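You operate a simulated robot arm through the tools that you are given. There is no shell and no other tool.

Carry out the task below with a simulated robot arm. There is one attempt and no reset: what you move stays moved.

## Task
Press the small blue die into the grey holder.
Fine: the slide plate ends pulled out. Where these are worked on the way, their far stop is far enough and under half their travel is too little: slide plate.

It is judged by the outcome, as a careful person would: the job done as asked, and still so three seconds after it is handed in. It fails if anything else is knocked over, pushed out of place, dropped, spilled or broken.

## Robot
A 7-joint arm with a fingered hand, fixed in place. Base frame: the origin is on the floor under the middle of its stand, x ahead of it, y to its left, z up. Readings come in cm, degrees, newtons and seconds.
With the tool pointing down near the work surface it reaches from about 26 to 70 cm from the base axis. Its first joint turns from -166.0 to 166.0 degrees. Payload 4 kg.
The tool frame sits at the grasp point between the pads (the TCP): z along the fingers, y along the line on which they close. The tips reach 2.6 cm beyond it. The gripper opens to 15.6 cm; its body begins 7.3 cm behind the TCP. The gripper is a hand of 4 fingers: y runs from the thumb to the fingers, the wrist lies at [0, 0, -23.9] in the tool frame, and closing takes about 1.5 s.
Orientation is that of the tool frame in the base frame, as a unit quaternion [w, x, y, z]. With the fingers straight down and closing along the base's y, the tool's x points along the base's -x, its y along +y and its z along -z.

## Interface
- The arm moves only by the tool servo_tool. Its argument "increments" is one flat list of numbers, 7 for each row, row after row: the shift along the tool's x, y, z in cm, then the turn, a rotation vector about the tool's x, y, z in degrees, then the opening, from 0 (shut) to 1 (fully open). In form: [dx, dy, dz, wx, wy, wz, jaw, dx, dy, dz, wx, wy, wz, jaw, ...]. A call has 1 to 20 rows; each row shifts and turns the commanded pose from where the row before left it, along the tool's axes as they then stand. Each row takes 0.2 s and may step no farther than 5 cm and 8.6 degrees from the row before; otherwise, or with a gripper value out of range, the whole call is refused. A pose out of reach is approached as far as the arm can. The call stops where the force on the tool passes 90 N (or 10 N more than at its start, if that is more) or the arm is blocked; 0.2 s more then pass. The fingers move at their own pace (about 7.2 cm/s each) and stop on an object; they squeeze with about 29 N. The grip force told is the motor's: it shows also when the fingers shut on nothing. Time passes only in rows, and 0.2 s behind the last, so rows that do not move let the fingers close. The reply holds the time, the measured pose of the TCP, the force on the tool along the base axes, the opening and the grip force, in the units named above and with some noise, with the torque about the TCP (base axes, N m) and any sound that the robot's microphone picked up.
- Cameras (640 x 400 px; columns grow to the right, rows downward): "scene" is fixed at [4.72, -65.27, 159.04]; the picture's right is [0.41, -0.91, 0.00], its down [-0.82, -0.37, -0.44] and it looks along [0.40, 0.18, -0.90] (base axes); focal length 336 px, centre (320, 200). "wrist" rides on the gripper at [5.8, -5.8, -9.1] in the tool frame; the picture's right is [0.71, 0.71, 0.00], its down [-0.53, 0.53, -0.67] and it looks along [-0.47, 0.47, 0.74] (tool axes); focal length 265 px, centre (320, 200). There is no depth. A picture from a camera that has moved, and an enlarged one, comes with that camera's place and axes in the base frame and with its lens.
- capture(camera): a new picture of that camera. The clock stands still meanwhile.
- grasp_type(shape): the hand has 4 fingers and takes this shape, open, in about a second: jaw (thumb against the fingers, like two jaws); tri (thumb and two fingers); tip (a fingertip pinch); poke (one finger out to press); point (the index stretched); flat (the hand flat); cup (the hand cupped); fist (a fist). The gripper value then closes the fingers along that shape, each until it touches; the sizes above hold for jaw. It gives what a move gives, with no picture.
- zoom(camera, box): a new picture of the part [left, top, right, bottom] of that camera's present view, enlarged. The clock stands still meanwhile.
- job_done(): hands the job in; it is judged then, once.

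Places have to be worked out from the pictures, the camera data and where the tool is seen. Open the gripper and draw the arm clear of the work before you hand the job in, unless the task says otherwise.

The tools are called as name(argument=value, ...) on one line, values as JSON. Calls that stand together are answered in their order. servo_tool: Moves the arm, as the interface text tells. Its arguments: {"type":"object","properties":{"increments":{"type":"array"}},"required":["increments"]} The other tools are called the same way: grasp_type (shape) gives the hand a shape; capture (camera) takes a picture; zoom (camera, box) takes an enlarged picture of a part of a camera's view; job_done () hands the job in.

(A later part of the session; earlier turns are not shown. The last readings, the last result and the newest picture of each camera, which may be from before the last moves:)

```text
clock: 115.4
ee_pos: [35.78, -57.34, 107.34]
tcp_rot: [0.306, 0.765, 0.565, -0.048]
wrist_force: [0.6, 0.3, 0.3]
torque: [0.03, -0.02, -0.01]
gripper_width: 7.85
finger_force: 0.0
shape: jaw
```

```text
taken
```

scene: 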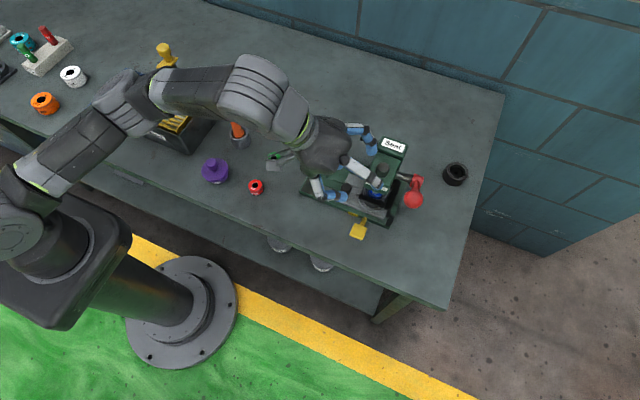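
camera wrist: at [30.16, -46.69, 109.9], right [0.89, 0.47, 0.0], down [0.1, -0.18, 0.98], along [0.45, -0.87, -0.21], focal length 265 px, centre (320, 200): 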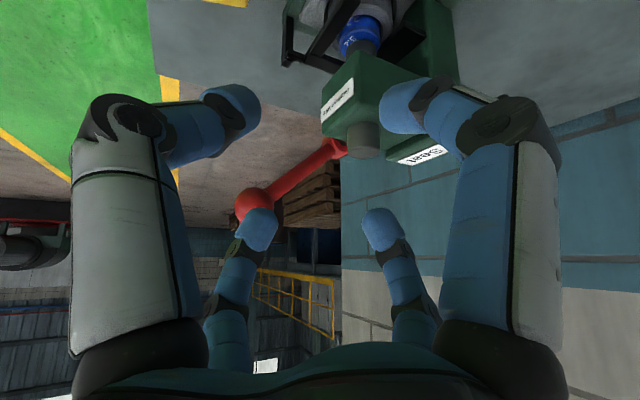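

The ball centre works out at about (35.3, -69.4, 105.6) with hub near (43.7, -69.4, 98.8). I reorient to a 50° outward tilt facing it, with the lever rod to pass between two fingers, and go to a pre-grasp point 7 cm short of the ball.

servo_tool(increments=[-1.932, -0.256, 0.177, -6.07, 0.6, 2.46, 0.5, -1.943, -0.184, 0.139, -6.07, 0.6, 2.46, 0.5, -1.95, -0.112, 0.102, -6.07, 0.6, 2.46, 0.5, -1.954, -0.041, 0.068, 0, 0, 0, 0.5, -1.954, -0.041, 0.068, 0, 0, 0, 0.5, 0, 0, 0, 0, 0, 0, 0.5])

capture(camera="wrist")

capture(camera="scene")

```text
clock: 116.8
ee_pos: [31.31, -65.57, 110.18]
tcp_rot: [0.416, 0.743, 0.52, 0.073]
wrist_force: [-0.7, 0.5, 0.0]
torque: [0.03, 0.03, -0.01]
gripper_width: 7.83
finger_force: 0.0
shape: jaw
```

```text
taken
camera wrist: at [24.85, -55.24, 110.14], right [0.82, 0.51, 0.26], down [-0.22, -0.14, 0.96], along [0.53, -0.85, 0.0], focal length 265 px, centre (320, 200)
```

wrist: 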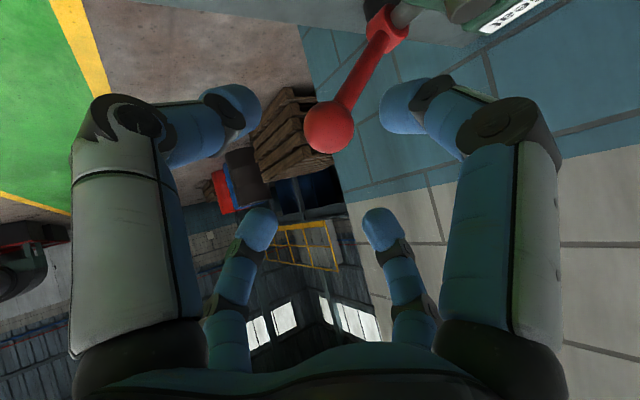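

```text
taken
```

scene: 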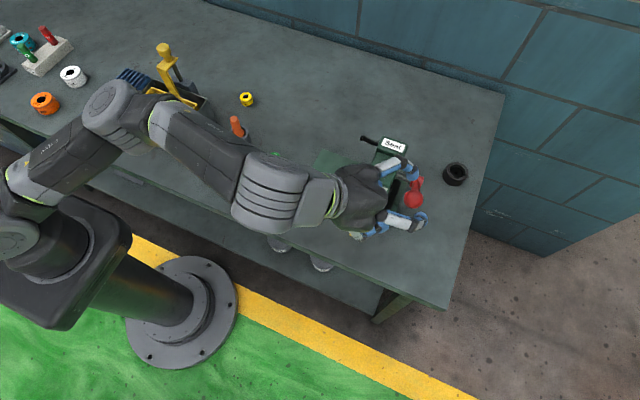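

The ball sits nicely between the open fingers. I correct the small lateral offset and advance along the tool axis onto the ball.

servo_tool(increments=[0.1, 0.19, 1.7, 0, 0, 0, 0.5, 0.1, 0.19, 1.7, 0, 0, 0, 0.5, 0, 0, 1.3, 0, 0, 0, 0.5, 0, 0, 0, 0, 0, 0, 0.5])

capture(camera="wrist")

zoom(camera="scene", box=[340, 130, 460, 250])

```text
clock: 117.8
ee_pos: [34.27, -68.04, 107.37]
tcp_rot: [0.416, 0.743, 0.519, 0.074]
wrist_force: [0.9, 0.6, -0.5]
torque: [-0.01, 0.0, -0.01]
gripper_width: 7.86
finger_force: 0.0
shape: jaw
```

```text
taken
camera wrist: at [27.73, -57.62, 107.32], right [0.82, 0.51, 0.26], down [-0.22, -0.14, 0.97], along [0.53, -0.85, 0.0], focal length 265 px, centre (320, 200)
```

wrist: 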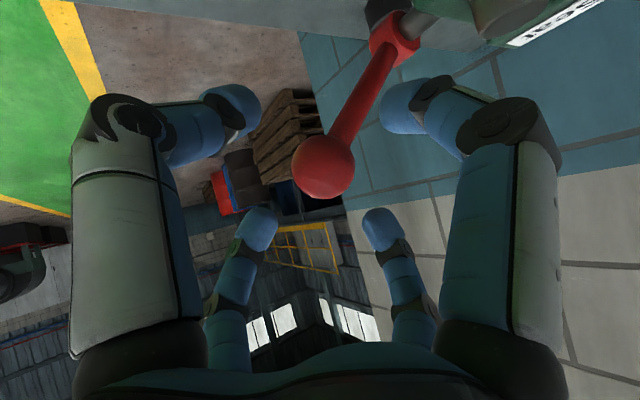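

```text
3.33 times, centred on (400, 190) of scene
camera zoom: at [4.72, -65.27, 159.04], right [0.41, -0.91, 0.0], down [-0.82, -0.37, -0.44], along [0.4, 0.18, -0.9], focal length 1119 px, centre (53, 233)
```

zoom: 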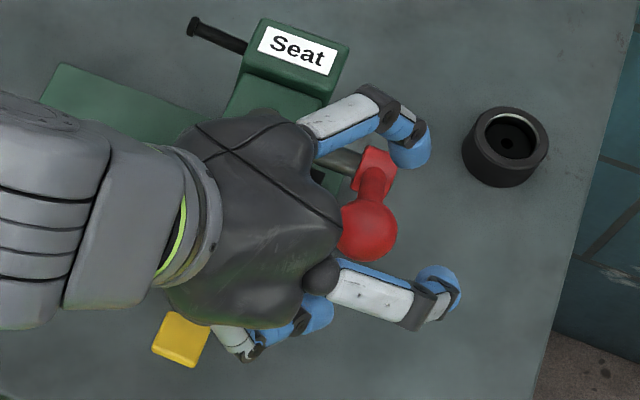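

servo_tool(increments=[0.12, 0.02, 1.2, 0, 0, 0, 0.5, 0, 0, 1.1, 0, 0, 0, 0.5, 0, 0, 0, 0, 0, 0, 0.4, 0, 0, 0, 0, 0, 0, 0.3, 0, 0, 0, 0, 0, 0, 0.25, 0, 0, 0, 0, 0, 0, 0.2, 0, 0, 0, 0, 0, 0, 0.15, 0, 0, 0, 0, 0, 0, 0.15])

capture(camera="wrist")

zoom(camera="wrist", box=[220, 80, 420, 260])

```text
clock: 119.6
ee_pos: [35.58, -69.18, 105.76]
tcp_rot: [0.416, 0.742, 0.52, 0.073]
wrist_force: [-1.1, 10.6, 2.9]
torque: [0.29, -0.09, 0.3]
gripper_width: 2.48
finger_force: 0.0
shape: jaw
```

```text
taken
camera wrist: at [29.0, -58.75, 105.82], right [0.82, 0.51, 0.26], down [-0.22, -0.14, 0.96], along [0.53, -0.85, 0.0], focal length 265 px, centre (320, 200)
```

wrist: 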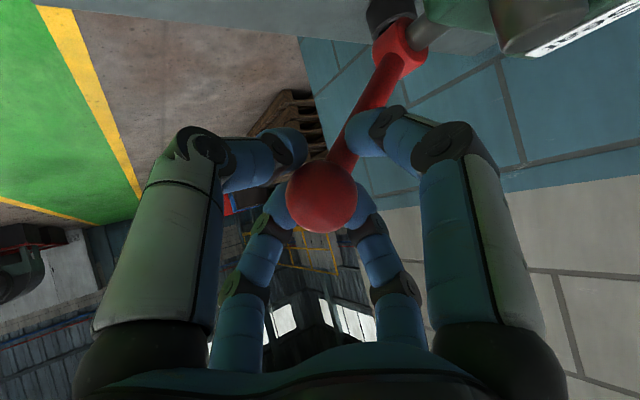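

```text
2.22 times, centred on (320, 170) of wrist
camera zoom: at [29.0, -58.75, 105.82], right [0.82, 0.51, 0.26], down [-0.22, -0.14, 0.96], along [0.53, -0.85, 0.0], focal length 590 px, centre (320, 267)
```

zoom: 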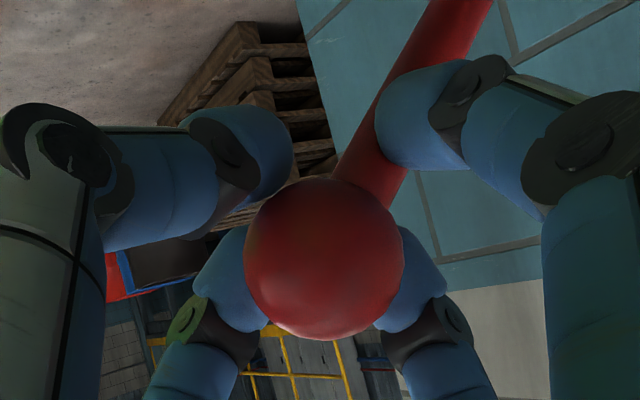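

The fingers cage the ball with the rod passing between them. I relieve the small side load and start moving down along the lever's arc, two small steps first.

servo_tool(increments=[0.125, -0.017, -0.08, 0, 0, 0, 0.15, -0.026, -0.562, 0.077, 0, 0, 0, 0.15, -0.026, -0.562, 0.077, 0, 0, 0, 0.15, 0, -0.593, 0.13, 0, 0, 0, 0.15, 0, 0, 0, 0, 0, 0, 0.15])

capture(camera="wrist")

zoom(camera="scene", box=[340, 130, 460, 250])

```text
clock: 120.8
ee_pos: [34.41, -69.01, 104.2]
tcp_rot: [0.416, 0.743, 0.52, 0.073]
wrist_force: [0.3, 8.2, 2.0]
torque: [0.17, -0.1, 0.28]
gripper_width: 2.45
finger_force: 0.0
shape: jaw
```

```text
taken
camera wrist: at [27.96, -58.61, 104.31], right [0.82, 0.51, 0.26], down [-0.22, -0.14, 0.97], along [0.53, -0.85, 0.0], focal length 265 px, centre (320, 200)
```

wrist: 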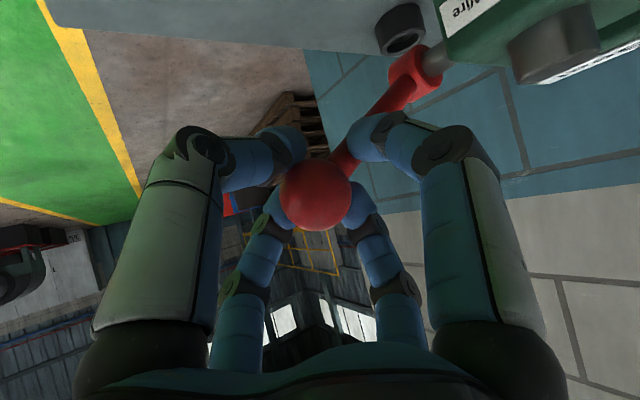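

```text
3.33 times, centred on (400, 190) of scene
camera zoom: at [4.72, -65.27, 159.04], right [0.41, -0.91, 0.0], down [-0.82, -0.37, -0.44], along [0.4, 0.18, -0.9], focal length 1119 px, centre (53, 233)
```

zoom: 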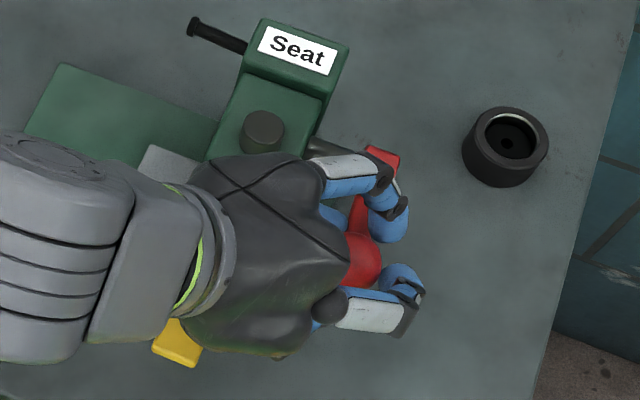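

The lever follows with little force. I continue down the arc in half-steps, checking the force.

servo_tool(increments=[0.029, -0.547, 0.159, 0, 0, 0, 0.15, 0.029, -0.547, 0.159, 0, 0, 0, 0.15, 0.065, -0.574, 0.22, 0, 0, 0, 0.15, 0.065, -0.574, 0.22, 0, 0, 0, 0.15, 0, 0, 0, 0, 0, 0, 0.15])

capture(camera="wrist")

```text
clock: 122.0
ee_pos: [33.41, -69.1, 102.1]
tcp_rot: [0.416, 0.742, 0.52, 0.073]
wrist_force: [0.3, -0.7, 2.7]
torque: [0.0, -0.06, -0.04]
gripper_width: 2.38
finger_force: 0.1
shape: jaw
```

```text
taken
camera wrist: at [26.9, -58.58, 102.21], right [0.82, 0.51, 0.26], down [-0.22, -0.13, 0.97], along [0.53, -0.85, 0.0], focal length 265 px, centre (320, 200)
```

wrist: 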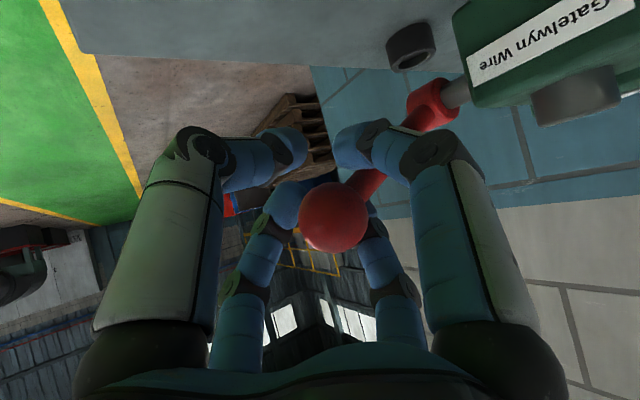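

servo_tool(increments=[0.098, -0.545, 0.266, 0, 0, 0, 0.15, 0.098, -0.545, 0.266, 0, 0, 0, 0.15, 0.131, -0.516, 0.311, 0, 0, 0, 0.15, 0.131, -0.516, 0.311, 0, 0, 0, 0.15, 0, 0, 0, 0, 0, 0, 0.15])

capture(camera="wrist")

zoom(camera="scene", box=[340, 130, 460, 250])

```text
clock: 123.2
ee_pos: [32.65, -69.12, 99.79]
tcp_rot: [0.417, 0.743, 0.519, 0.073]
wrist_force: [1.5, -3.4, 4.4]
torque: [0.02, -0.07, -0.08]
gripper_width: 2.4
finger_force: 0.0
shape: jaw
```

```text
taken
camera wrist: at [26.1, -58.61, 99.85], right [0.82, 0.51, 0.26], down [-0.22, -0.14, 0.97], along [0.53, -0.85, 0.0], focal length 265 px, centre (320, 200)
```

wrist: 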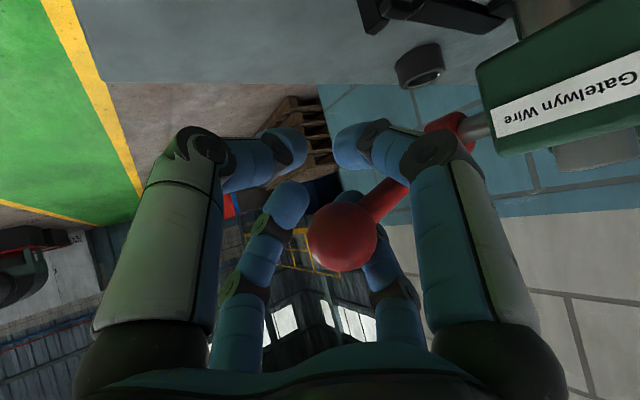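

```text
3.33 times, centred on (400, 190) of scene
camera zoom: at [4.72, -65.27, 159.04], right [0.41, -0.91, 0.0], down [-0.82, -0.37, -0.44], along [0.4, 0.18, -0.9], focal length 1119 px, centre (53, 233)
```

zoom: 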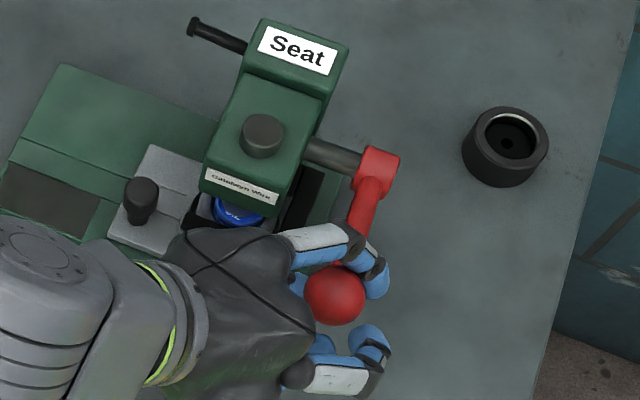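

The lever is turning but the ball slides up inside the loose cage. I open, re-centre with the ball nearer the fingertips, and take a firm equator grip.

servo_tool(increments=[0, 0, 0, 0, 0, 0, 0.25, 0, 0, 0, 0, 0, 0, 0.36, 0, 0, 0, 0, 0, 0, 0.42, -0.17, 0.69, -0.67, 0, 0, 0, 0.42, -0.17, 0.69, -0.67, 0, 0, 0, 0.42, -0.17, 0.69, -0.67, 0, 0, 0, 0.42, 0, 0, 0, 0, 0, 0, 0.42])

capture(camera="wrist")

```text
clock: 124.8
ee_pos: [32.85, -68.62, 102.68]
tcp_rot: [0.416, 0.743, 0.52, 0.073]
wrist_force: [2.9, -2.2, -1.5]
torque: [0.04, 0.14, -0.06]
gripper_width: 6.58
finger_force: 0.2
shape: jaw
```

```text
taken
camera wrist: at [26.37, -58.17, 102.74], right [0.82, 0.51, 0.26], down [-0.22, -0.14, 0.96], along [0.53, -0.85, 0.0], focal length 265 px, centre (320, 200)
```

wrist: 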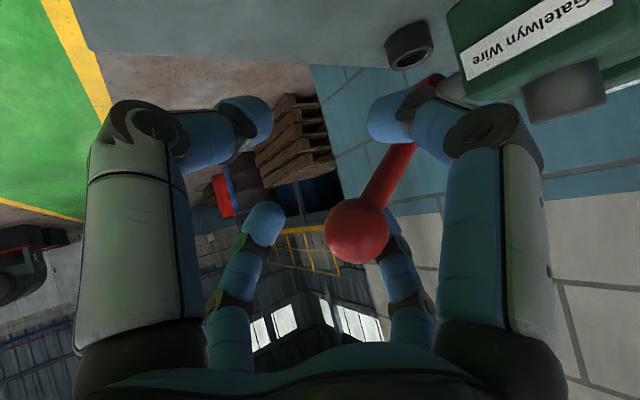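

servo_tool(increments=[-0.056, 1.03, -0.265, 0, 0, 0, 0.45, -0.056, 1.03, -0.265, 0, 0, 0, 0.45, -0.056, 1.03, -0.265, 0, 0, 0, 0.45, -0.056, 1.03, -0.265, 0, 0, 0, 0.45, 0, 0, 0, 0, 0, 0, 0.45])

capture(camera="wrist")

```text
clock: 126.0
ee_pos: [35.15, -68.71, 106.4]
tcp_rot: [0.416, 0.743, 0.519, 0.072]
wrist_force: [0.3, -0.4, -0.6]
torque: [0.01, 0.0, 0.02]
gripper_width: 7.0
finger_force: 0.0
shape: jaw
```

```text
taken
camera wrist: at [28.56, -58.2, 106.39], right [0.82, 0.51, 0.26], down [-0.22, -0.14, 0.97], along [0.53, -0.85, 0.0], focal length 265 px, centre (320, 200)
```

wrist: 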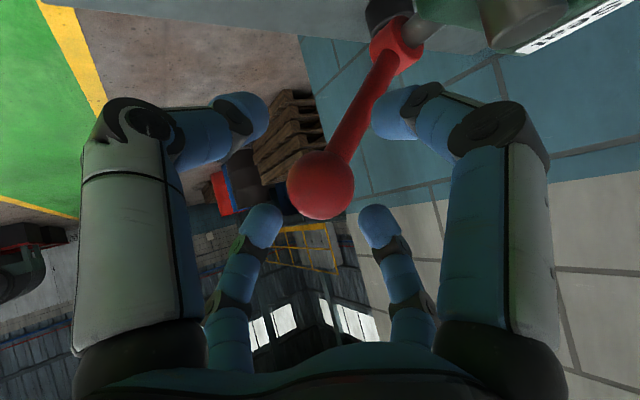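

The lever is back up (it seems to return by itself) and the ball is centred 1.2 cm ahead of the TCP. I close firmly on its equator.

servo_tool(increments=[0, 0, 0, 0, 0, 0, 0.35, 0, 0, 0, 0, 0, 0, 0.28, 0, 0, 0, 0, 0, 0, 0.22, 0, 0, 0, 0, 0, 0, 0.16, 0, 0, 0, 0, 0, 0, 0.1, 0, 0, 0, 0, 0, 0, 0.05, 0, 0, 0, 0, 0, 0, 0.05, 0, 0, 0, 0, 0, 0, 0.05])

zoom(camera="wrist", box=[220, 80, 420, 260])

```text
clock: 127.8
ee_pos: [35.17, -68.63, 106.22]
tcp_rot: [0.416, 0.743, 0.52, 0.073]
wrist_force: [4.7, -4.3, -5.7]
torque: [0.35, 0.0, 0.45]
gripper_width: 2.54
finger_force: 28.6
shape: jaw
```

```text
2.22 times, centred on (320, 170) of wrist
camera zoom: at [28.63, -58.2, 106.29], right [0.82, 0.51, 0.26], down [-0.22, -0.14, 0.96], along [0.53, -0.85, 0.0], focal length 590 px, centre (320, 267)
```

zoom: 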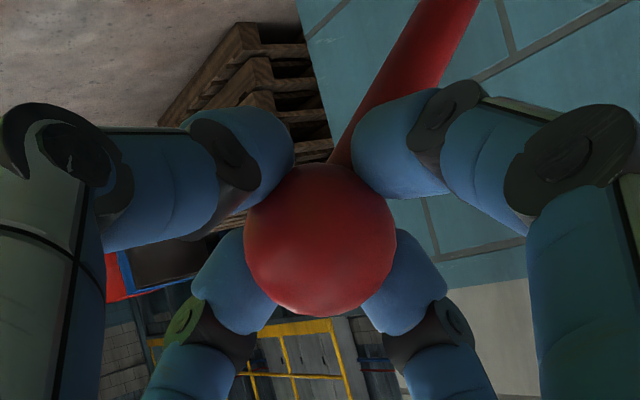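

Firm grip (29 N). Now I move down the arc again, 24° in half-steps.

servo_tool(increments=[-0.027, -0.569, 0.078, 0, 0, 0, 0.05, -0.027, -0.569, 0.078, 0, 0, 0, 0.05, 0.005, -0.596, 0.133, 0, 0, 0, 0.05, 0.005, -0.596, 0.133, 0, 0, 0, 0.05, 0.04, -0.589, 0.186, 0, 0, 0, 0.05, 0.04, -0.589, 0.186, 0, 0, 0, 0.05, 0.076, -0.563, 0.235, 0, 0, 0, 0.05, 0.076, -0.563, 0.235, 0, 0, 0, 0.05, 0, 0, 0, 0, 0, 0, 0.05])

capture(camera="wrist")

zoom(camera="scene", box=[340, 130, 460, 250])

```text
clock: 129.8
ee_pos: [33.05, -68.54, 102.48]
tcp_rot: [0.416, 0.74, 0.523, 0.077]
wrist_force: [21.2, 12.7, 5.1]
torque: [0.24, -1.29, 1.35]
gripper_width: 2.37
finger_force: 29.0
shape: jaw
```

```text
taken
camera wrist: at [26.44, -58.11, 102.42], right [0.82, 0.51, 0.26], down [-0.22, -0.14, 0.96], along [0.53, -0.85, 0.0], focal length 265 px, centre (320, 200)
```

wrist: 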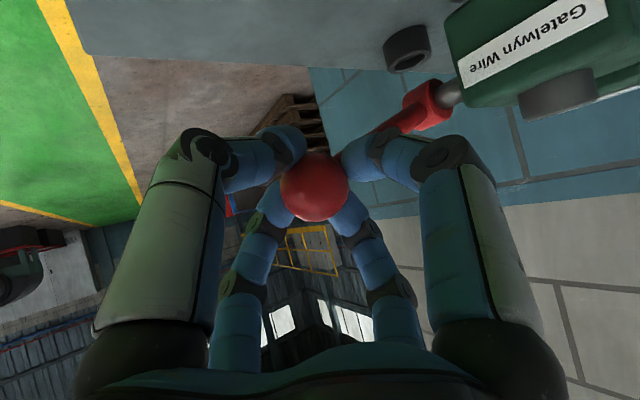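

```text
3.33 times, centred on (400, 190) of scene
camera zoom: at [4.72, -65.27, 159.04], right [0.41, -0.91, 0.0], down [-0.82, -0.37, -0.44], along [0.4, 0.18, -0.9], focal length 1119 px, centre (53, 233)
```

zoom: 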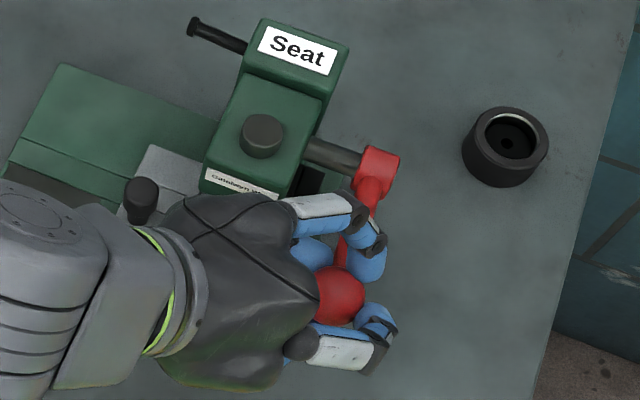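

The lever is down to about 20° above horizontal with the ball firmly held; there's some side load because the rod rotates in the grip. I continue, letting the hand rotate a little with the lever.

servo_tool(increments=[0.147, -0.48, 0.327, -1.04, 0.15, 0.68, 0.05, 0.147, -0.48, 0.327, -1.04, 0.15, 0.68, 0.05, 0.15, -0.488, 0.333, -1.04, 0.15, 0.68, 0.05, 0.15, -0.488, 0.333, -1.04, 0.15, 0.68, 0.05, 0, 0, 0, 0, 0, 0, 0.05])

capture(camera="wrist")

zoom(camera="scene", box=[340, 130, 460, 250])

```text
clock: 131.0
ee_pos: [32.58, -68.51, 99.85]
tcp_rot: [0.438, 0.737, 0.503, 0.109]
wrist_force: [13.1, 22.3, 12.0]
torque: [-0.05, -1.33, 1.47]
gripper_width: 2.49
finger_force: 28.7
shape: jaw
```

```text
taken
camera wrist: at [26.01, -58.11, 99.32], right [0.79, 0.51, 0.33], down [-0.31, -0.14, 0.94], along [0.53, -0.85, 0.05], focal length 265 px, centre (320, 200)
```

wrist: 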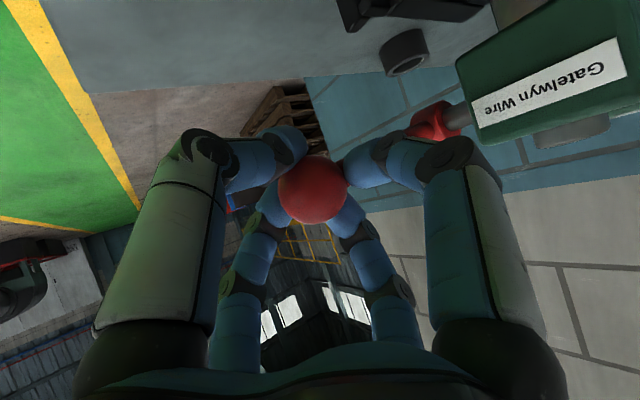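

```text
3.33 times, centred on (400, 190) of scene
camera zoom: at [4.72, -65.27, 159.04], right [0.41, -0.91, 0.0], down [-0.82, -0.37, -0.44], along [0.4, 0.18, -0.9], focal length 1119 px, centre (53, 233)
```

zoom: 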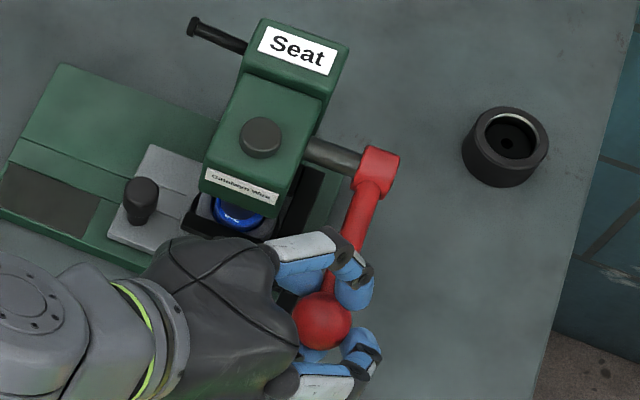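

Lever is near 9° above horizontal. I continue with the hand rotating along with the lever, and relieve the side load a little.

servo_tool(increments=[0.25, -0.524, 0.218, -2.09, 0.275, 1.34, 0.05, 0.125, -0.508, 0.298, -2.09, 0.275, 1.34, 0.05, 0.125, -0.49, 0.295, -2.09, 0.275, 1.34, 0.05, 0.125, -0.49, 0.295, -2.09, 0.275, 1.34, 0.05, 0, 0, 0, 0, 0, 0, 0.05])

capture(camera="wrist")

zoom(camera="scene", box=[330, 130, 460, 260])

```text
clock: 132.2
ee_pos: [32.48, -68.42, 97.64]
tcp_rot: [0.481, 0.725, 0.462, 0.173]
wrist_force: [20.3, 3.6, 14.8]
torque: [-0.44, -1.22, 1.17]
gripper_width: 2.42
finger_force: 28.9
shape: jaw
```

```text
taken
camera wrist: at [26.0, -58.07, 95.95], right [0.72, 0.52, 0.47], down [-0.47, -0.14, 0.87], along [0.51, -0.85, 0.14], focal length 265 px, centre (320, 200)
```

wrist: 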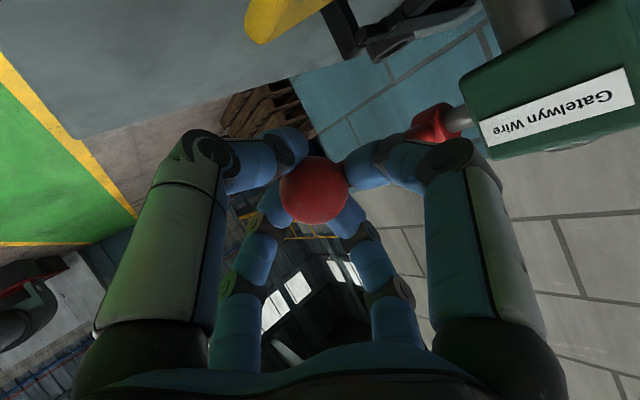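

```text
3.08 times, centred on (395, 195) of scene
camera zoom: at [4.72, -65.27, 159.04], right [0.41, -0.91, 0.0], down [-0.82, -0.37, -0.44], along [0.4, 0.18, -0.9], focal length 1033 px, centre (89, 215)
```

zoom: 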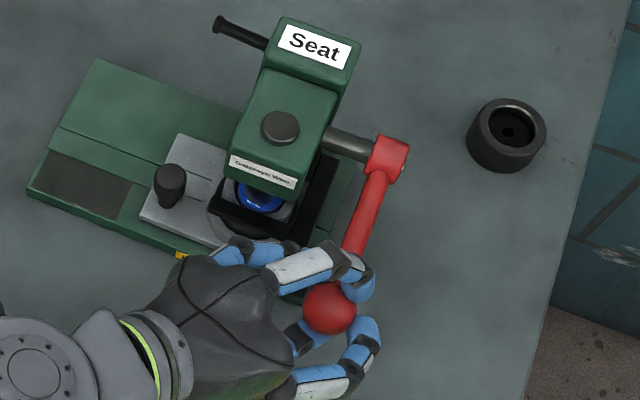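

zoom(camera="scene", box=[355, 160, 405, 205])

zoom(camera="wrist", box=[220, 0, 420, 120])

```text
8.89 times, centred on (380, 182) of scene
camera zoom: at [4.72, -65.27, 159.04], right [0.41, -0.91, 0.0], down [-0.82, -0.37, -0.44], along [0.4, 0.18, -0.9], focal length 2984 px, centre (-213, 356)
```

zoom: 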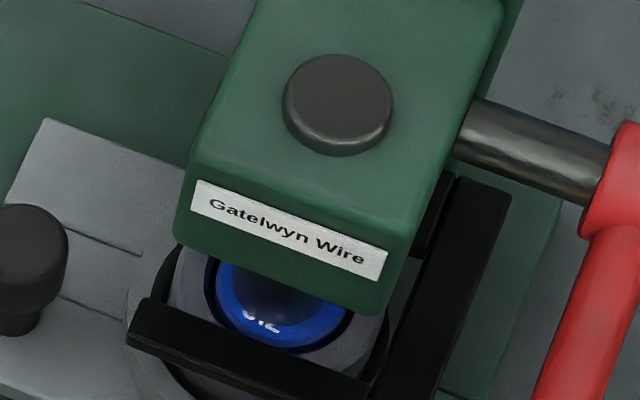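

```text
3.20 times, centred on (320, 60) of wrist
camera zoom: at [26.0, -58.07, 95.95], right [0.72, 0.52, 0.47], down [-0.47, -0.14, 0.87], along [0.51, -0.85, 0.14], focal length 849 px, centre (320, 648)
```

zoom: 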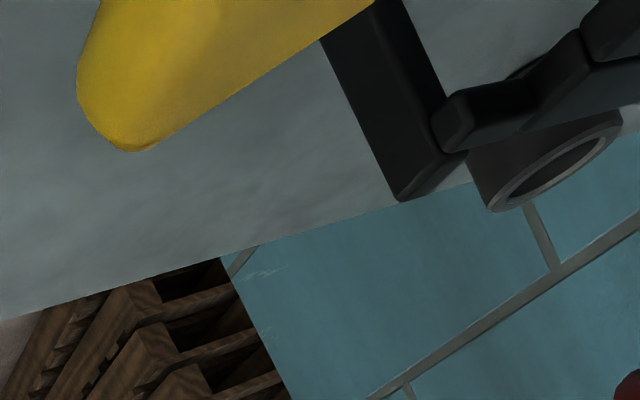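

The die has gone down to about rim level under the ram. I continue a little further, watching for the force rise that marks full seating.

servo_tool(increments=[0.1, -0.48, 0.27, -1.6, 0.2, 1.0, 0.05, 0.1, -0.48, 0.27, -1.6, 0.2, 1.0, 0.05, 0, 0, 0, 0, 0, 0, 0.05])

zoom(camera="scene", box=[355, 160, 405, 205])

capture(camera="wrist")

```text
clock: 133.0
ee_pos: [32.38, -68.56, 96.7]
tcp_rot: [0.497, 0.718, 0.447, 0.195]
wrist_force: [20.2, 2.0, 17.5]
torque: [-0.55, -1.23, 1.07]
gripper_width: 2.42
finger_force: 28.9
shape: jaw
```

```text
8.89 times, centred on (380, 182) of scene
camera zoom: at [4.72, -65.27, 159.04], right [0.41, -0.91, 0.0], down [-0.82, -0.37, -0.44], along [0.4, 0.18, -0.9], focal length 2984 px, centre (-213, 356)
```

zoom: 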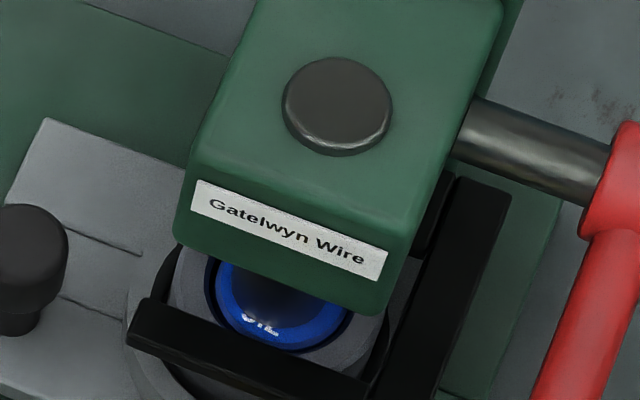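

```text
taken
camera wrist: at [26.15, -58.05, 94.44], right [0.69, 0.52, 0.51], down [-0.53, -0.14, 0.84], along [0.5, -0.85, 0.18], focal length 265 px, centre (320, 200)
```

wrist: 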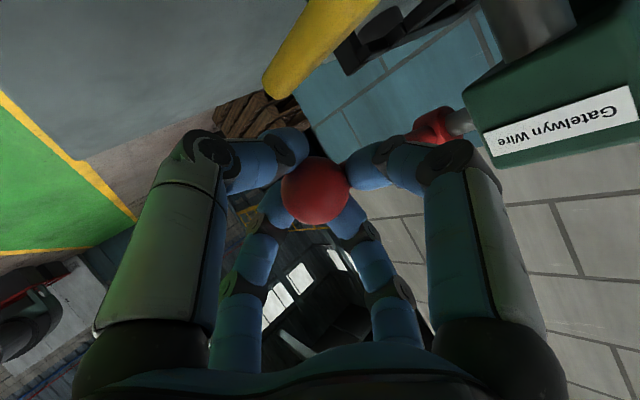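

servo_tool(increments=[0.1, -0.48, 0.27, -1.6, 0.2, 1.0, 0.05, 0.1, -0.48, 0.27, -1.6, 0.2, 1.0, 0.05, 0, 0, 0, 0, 0, 0, 0.05])

zoom(camera="scene", box=[355, 160, 405, 205])

capture(camera="wrist")

```text
clock: 133.8
ee_pos: [32.37, -68.46, 95.98]
tcp_rot: [0.516, 0.709, 0.429, 0.22]
wrist_force: [6.7, 15.0, 36.1]
torque: [-0.82, -1.12, 1.14]
gripper_width: 2.41
finger_force: 28.7
shape: jaw
```

```text
8.89 times, centred on (380, 182) of scene
camera zoom: at [4.72, -65.27, 159.04], right [0.41, -0.91, 0.0], down [-0.82, -0.37, -0.44], along [0.4, 0.18, -0.9], focal length 2984 px, centre (-213, 356)
```

zoom: 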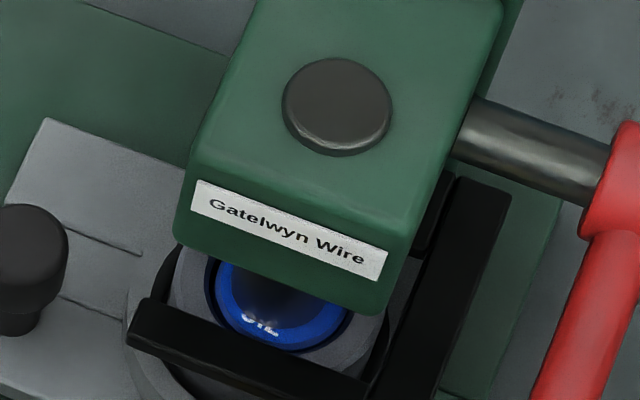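

```text
taken
camera wrist: at [26.25, -58.09, 93.23], right [0.65, 0.52, 0.56], down [-0.58, -0.13, 0.8], along [0.49, -0.84, 0.22], focal length 265 px, centre (320, 200)
```

wrist: 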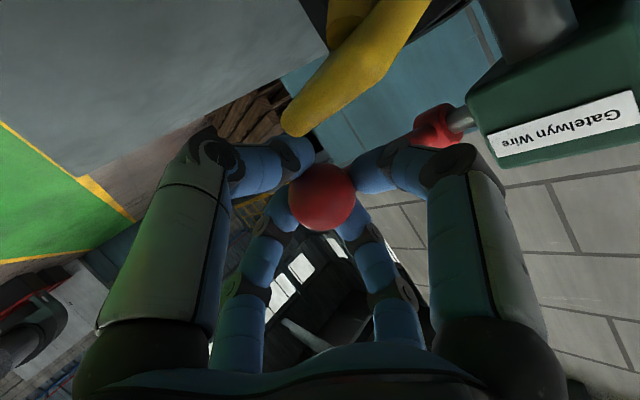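

Force rose to 36 N while the die no longer visibly moves, so it is close to or at its seat. One more small push to confirm.

servo_tool(increments=[0.06, -0.3, 0.17, -0.8, 0.1, 0.5, 0.05, 0, 0, 0, 0, 0, 0, 0.05])

zoom(camera="scene", box=[355, 160, 405, 205])

```text
clock: 134.4
ee_pos: [32.32, -68.35, 95.75]
tcp_rot: [0.52, 0.707, 0.423, 0.227]
wrist_force: [0.6, 18.2, 40.1]
torque: [-0.99, -1.1, 1.22]
gripper_width: 2.39
finger_force: 28.8
shape: jaw
```

```text
8.89 times, centred on (380, 182) of scene
camera zoom: at [4.72, -65.27, 159.04], right [0.41, -0.91, 0.0], down [-0.82, -0.37, -0.44], along [0.4, 0.18, -0.9], focal length 2984 px, centre (-213, 356)
```

zoom: 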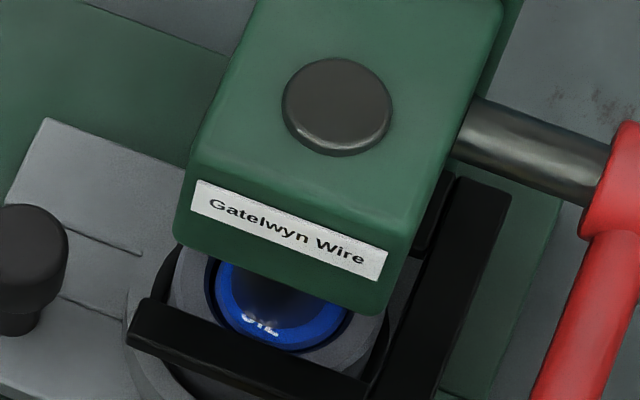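

capture(camera="wrist")

zoom(camera="scene", box=[340, 150, 440, 250])

```text
taken
camera wrist: at [26.31, -58.09, 92.89], right [0.64, 0.52, 0.57], down [-0.6, -0.13, 0.79], along [0.48, -0.85, 0.23], focal length 265 px, centre (320, 200)
```

wrist: 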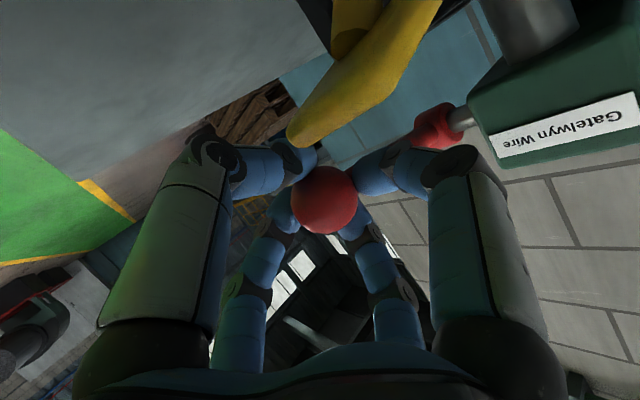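

```text
4.00 times, centred on (390, 200) of scene
camera zoom: at [4.72, -65.27, 159.04], right [0.41, -0.91, 0.0], down [-0.82, -0.37, -0.44], along [0.4, 0.18, -0.9], focal length 1343 px, centre (40, 200)
```

zoom: 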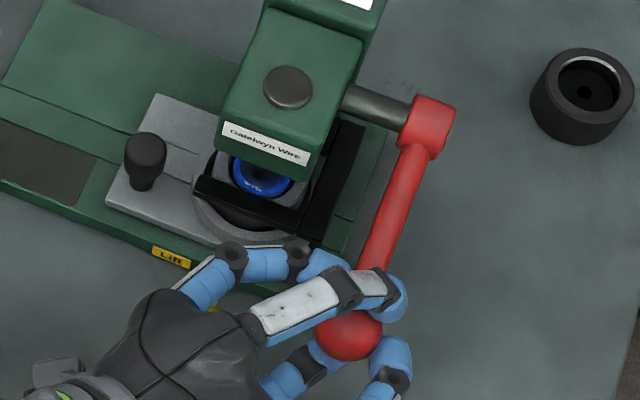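

The lever seems stopped at about -7° with 40 N. I push slightly harder once more to be sure it is a hard stop and not just press-fit friction.

servo_tool(increments=[0.05, -0.4, 0.2, 0, 0, 0, 0.05, 0, 0, 0, 0, 0, 0, 0.05])

capture(camera="wrist")

zoom(camera="scene", box=[355, 160, 405, 205])

```text
clock: 135.0
ee_pos: [32.43, -68.45, 95.17]
tcp_rot: [0.52, 0.706, 0.424, 0.226]
wrist_force: [1.3, 18.5, 40.8]
torque: [-1.07, -1.01, 1.41]
gripper_width: 2.43
finger_force: 29.2
shape: jaw
```

```text
taken
camera wrist: at [26.38, -58.15, 92.47], right [0.64, 0.52, 0.57], down [-0.6, -0.13, 0.79], along [0.48, -0.84, 0.23], focal length 265 px, centre (320, 200)
```

wrist: 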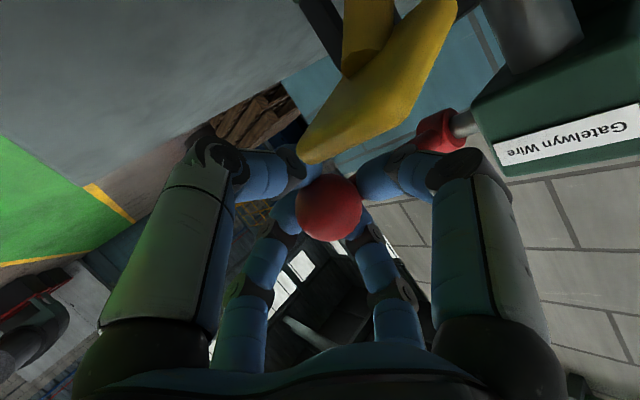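

```text
8.89 times, centred on (380, 182) of scene
camera zoom: at [4.72, -65.27, 159.04], right [0.41, -0.91, 0.0], down [-0.82, -0.37, -0.44], along [0.4, 0.18, -0.9], focal length 2984 px, centre (-213, 356)
```

zoom: 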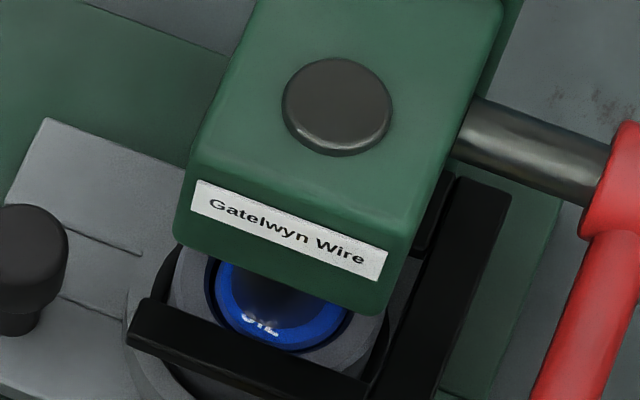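

The ball only slips in the grip now and nothing moves further: the ram is at its stop with the die pressed in. I bring the lever back up along the reversed path.

servo_tool(increments=[-0.05, 0.4, -0.2, 0, 0, 0, 0.05, -0.06, 0.3, -0.17, 0.8, -0.1, -0.5, 0.05, -0.1, 0.48, -0.27, 1.6, -0.2, -1.0, 0.05, -0.1, 0.48, -0.27, 1.6, -0.2, -1.0, 0.05, -0.1, 0.48, -0.27, 1.6, -0.2, -1.0, 0.05, -0.1, 0.48, -0.27, 1.6, -0.2, -1.0, 0.05, -0.125, 0.5, -0.295, 2.09, -0.275, -1.34, 0.05, -0.125, 0.5, -0.295, 2.09, -0.275, -1.34, 0.05, -0.125, 0.5, -0.295, 2.09, -0.275, -1.34, 0.05, -0.125, 0.5, -0.295, 2.09, -0.275, -1.34, 0.05, 0, 0, 0, 0, 0, 0, 0.05])

capture(camera="wrist")

zoom(camera="scene", box=[340, 150, 440, 250])

```text
clock: 137.4
ee_pos: [32.25, -68.46, 99.84]
tcp_rot: [0.439, 0.738, 0.501, 0.106]
wrist_force: [20.0, -1.8, 3.1]
torque: [0.1, -0.4, 1.33]
gripper_width: 2.37
finger_force: 29.5
shape: jaw
```

```text
taken
camera wrist: at [25.78, -58.05, 99.28], right [0.79, 0.51, 0.33], down [-0.31, -0.14, 0.94], along [0.53, -0.85, 0.05], focal length 265 px, centre (320, 200)
```

wrist: 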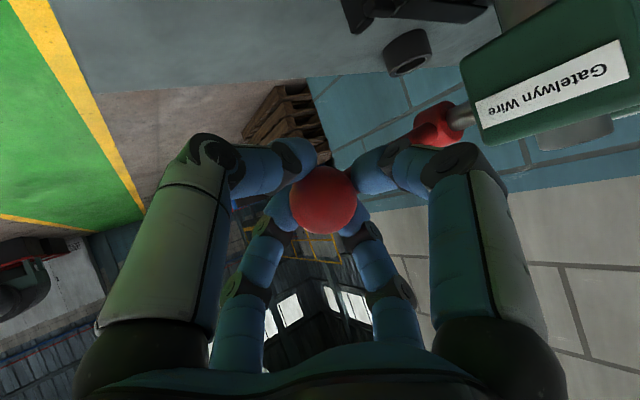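

```text
4.00 times, centred on (390, 200) of scene
camera zoom: at [4.72, -65.27, 159.04], right [0.41, -0.91, 0.0], down [-0.82, -0.37, -0.44], along [0.4, 0.18, -0.9], focal length 1343 px, centre (40, 200)
```

zoom: 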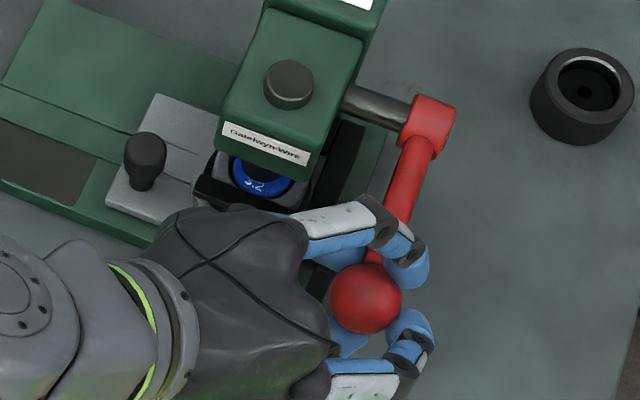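

servo_tool(increments=[-0.148, 0.484, -0.33, 1.04, -0.15, -0.68, 0.05, -0.148, 0.484, -0.33, 1.04, -0.15, -0.68, 0.05, -0.148, 0.484, -0.33, 1.04, -0.15, -0.68, 0.05, -0.148, 0.484, -0.33, 1.04, -0.15, -0.68, 0.05, -0.076, 0.563, -0.235, 0, 0, 0, 0.05, -0.076, 0.563, -0.235, 0, 0, 0, 0.05, -0.04, 0.589, -0.186, 0, 0, 0, 0.05, -0.04, 0.589, -0.186, 0, 0, 0, 0.05, 0, 0, 0, 0, 0, 0, 0.05])

capture(camera="wrist")

zoom(camera="scene", box=[355, 160, 405, 205])

```text
clock: 139.4
ee_pos: [33.55, -68.64, 104.15]
tcp_rot: [0.414, 0.743, 0.521, 0.075]
wrist_force: [28.3, -24.0, -21.1]
torque: [0.5, 0.59, 0.52]
gripper_width: 2.18
finger_force: 29.1
shape: jaw
```

```text
taken
camera wrist: at [27.04, -58.15, 104.22], right [0.82, 0.51, 0.26], down [-0.22, -0.14, 0.96], along [0.53, -0.85, 0.0], focal length 265 px, centre (320, 200)
```

wrist: 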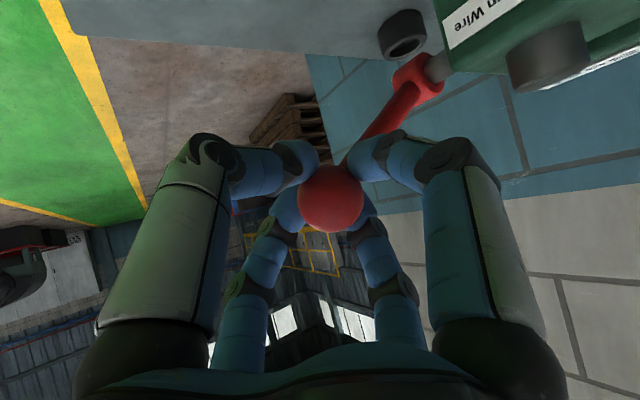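

```text
8.89 times, centred on (380, 182) of scene
camera zoom: at [4.72, -65.27, 159.04], right [0.41, -0.91, 0.0], down [-0.82, -0.37, -0.44], along [0.4, 0.18, -0.9], focal length 2984 px, centre (-213, 356)
```

zoom: 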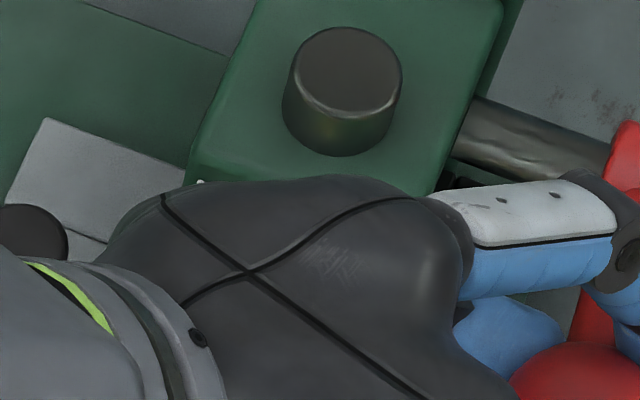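

The lever is nearly up again, with some misalignment load. I follow the ball a bit further up and then open the fingers.

servo_tool(increments=[0.08, 0.5, 0.02, 0, 0, 0, 0.1, 0.08, 0.5, 0.02, 0, 0, 0, 0.2, 0, 0.3, 0, 0, 0, 0, 0.3, 0, 0.3, 0, 0, 0, 0, 0.4, 0, 0, 0, 0, 0, 0, 0.5, 0, 0, 0, 0, 0, 0, 0.5])

capture(camera="wrist")

```text
clock: 140.8
ee_pos: [34.54, -68.59, 105.56]
tcp_rot: [0.417, 0.743, 0.519, 0.073]
wrist_force: [-0.5, 0.2, 1.1]
torque: [-0.02, 0.02, 0.0]
gripper_width: 7.76
finger_force: 0.1
shape: jaw
```

```text
taken
camera wrist: at [28.1, -58.15, 105.56], right [0.82, 0.51, 0.26], down [-0.22, -0.14, 0.97], along [0.53, -0.85, 0.0], focal length 265 px, centre (320, 200)
```

wrist: 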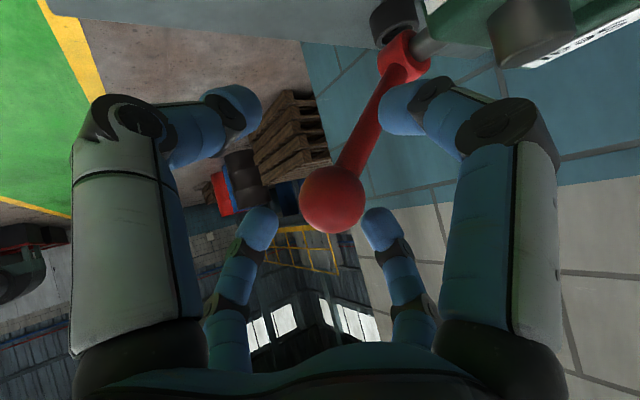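

The lever is fully up and free. I back straight out along the tool axis.

servo_tool(increments=[0, 0.3, -1.5, 0, 0, 0, 0.5, 0, 0.3, -2, 0, 0, 0, 0.5, 0, 0, -2, 0, 0, 0, 0.5, 0, 0, -1.5, 0, 0, 0, 0.5, 0, 0, 0, 0, 0, 0, 0.5])

capture(camera="scene")

zoom(camera="scene", box=[340, 140, 430, 215])

```text
clock: 142.0
ee_pos: [31.39, -64.9, 110.47]
tcp_rot: [0.417, 0.742, 0.52, 0.072]
wrist_force: [0.3, 0.6, 0.5]
torque: [0.02, 0.0, 0.03]
gripper_width: 7.78
finger_force: 0.0
shape: jaw
```

```text
taken
```

scene: 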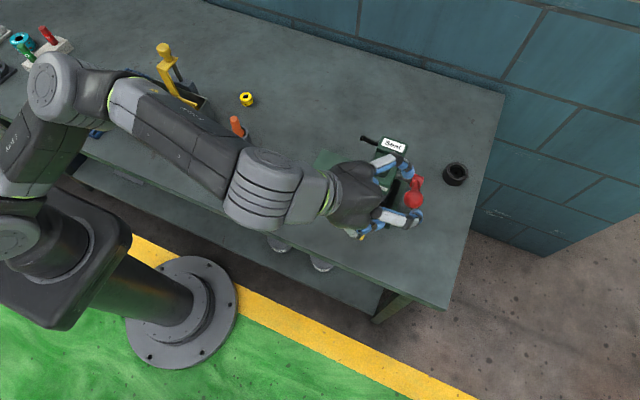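

```text
5.33 times, centred on (385, 178) of scene
camera zoom: at [4.72, -65.27, 159.04], right [0.41, -0.91, 0.0], down [-0.82, -0.37, -0.44], along [0.4, 0.18, -0.9], focal length 1791 px, centre (-27, 320)
```

zoom: 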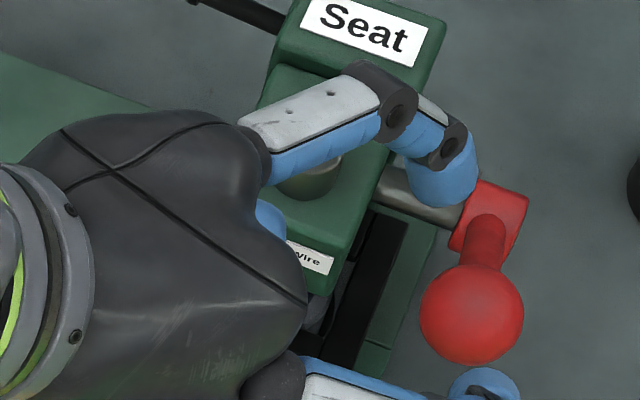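

servo_tool(increments=[1.87, 0.01, 0.065, 0, 0, 0, 0.5, 1.87, 0.01, 0.065, 0, 0, 0, 0.5, 1.87, 0.01, 0.065, 6.07, -0.6, -2.46, 0.5, 1.866, 0.09, 0.034, 6.07, -0.6, -2.46, 0.5, 1.86, 0.172, 0, 6.07, -0.6, -2.46, 0.5, 0, 0, 0, 0, 0, 0, 0.5])

capture(camera="wrist")

zoom(camera="wrist", box=[270, 0, 430, 120])

```text
clock: 143.4
ee_pos: [35.62, -57.29, 107.38]
tcp_rot: [0.305, 0.765, 0.565, -0.05]
wrist_force: [0.2, -0.3, 0.1]
torque: [-0.03, -0.03, -0.01]
gripper_width: 7.78
finger_force: 0.2
shape: jaw
```

```text
taken
camera wrist: at [30.04, -46.67, 109.88], right [0.89, 0.47, 0.0], down [0.1, -0.18, 0.98], along [0.45, -0.87, -0.21], focal length 265 px, centre (320, 200)
```

wrist: 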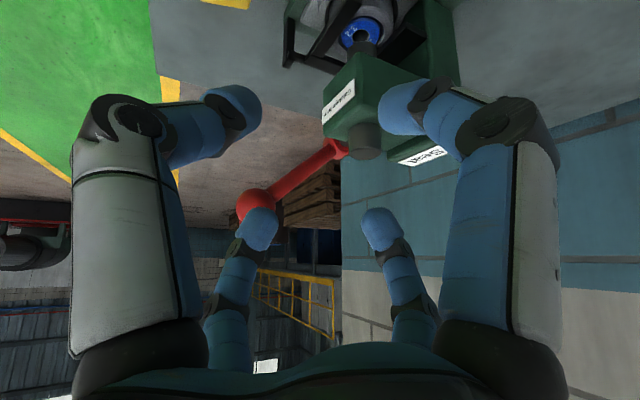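

```text
3.33 times, centred on (350, 60) of wrist
camera zoom: at [30.04, -46.67, 109.88], right [0.89, 0.47, 0.0], down [0.1, -0.18, 0.98], along [0.45, -0.87, -0.21], focal length 885 px, centre (220, 667)
```

zoom: 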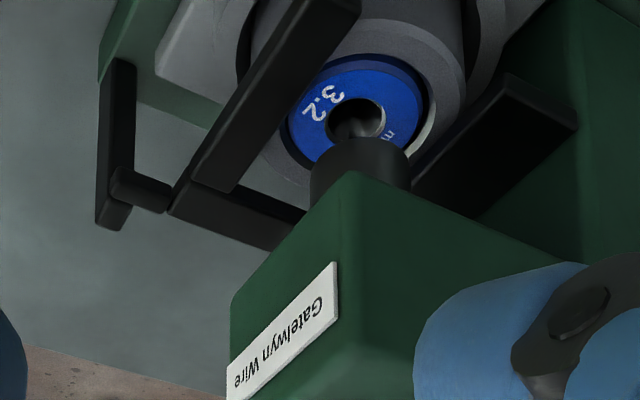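

The die is now seated flush in the holder under the fork, so the pressing worked. Next: pull the plate out. I first untilt and return to the free spot, then reshape to "poke".

servo_tool(increments=[1.054, -0.589, -0.452, 4.2, 4.26, 0, 0.5, 1.083, -0.618, -0.328, 4.2, 4.26, 0, 0.5, 1.102, -0.637, -0.2, 4.2, 4.26, 0, 0.5, 1.113, -0.647, -0.07, 4.2, 4.26, 0, 0.5, 1.113, -0.647, 0.061, 4.2, 4.26, 0, 0.5, 1.103, -0.637, 0.192, 4.2, 4.26, 0, 0.5, 0, 0, 0, 0, 0, 0, 0.5])

grasp_type(shape="poke")

capture(camera="scene")

```text
clock: 145.0
ee_pos: [34.06, -49.87, 105.38]
tcp_rot: [0.0, 0.805, 0.593, -0.001]
wrist_force: [0.0, -0.1, -0.3]
torque: [-0.01, -0.02, 0.01]
gripper_width: 7.75
finger_force: 0.0
shape: jaw
```

```text
clock: 145.9
ee_pos: [34.06, -50.04, 105.31]
tcp_rot: [0.002, 0.805, 0.594, 0.0]
wrist_force: [-0.3, 0.0, -0.1]
torque: [0.0, 0.0, -0.01]
gripper_width: 0.03
finger_force: 0.0
shape: poke
```

```text
taken
```

scene: 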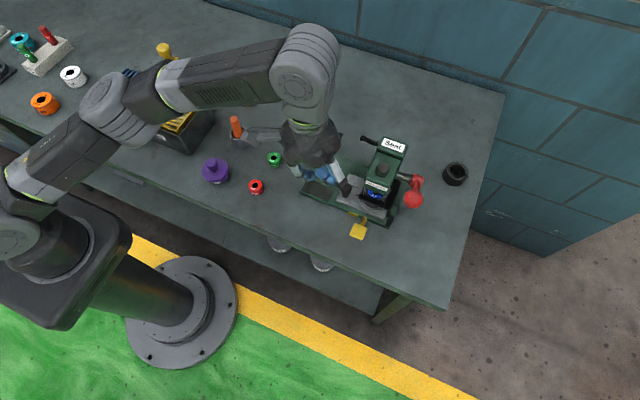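

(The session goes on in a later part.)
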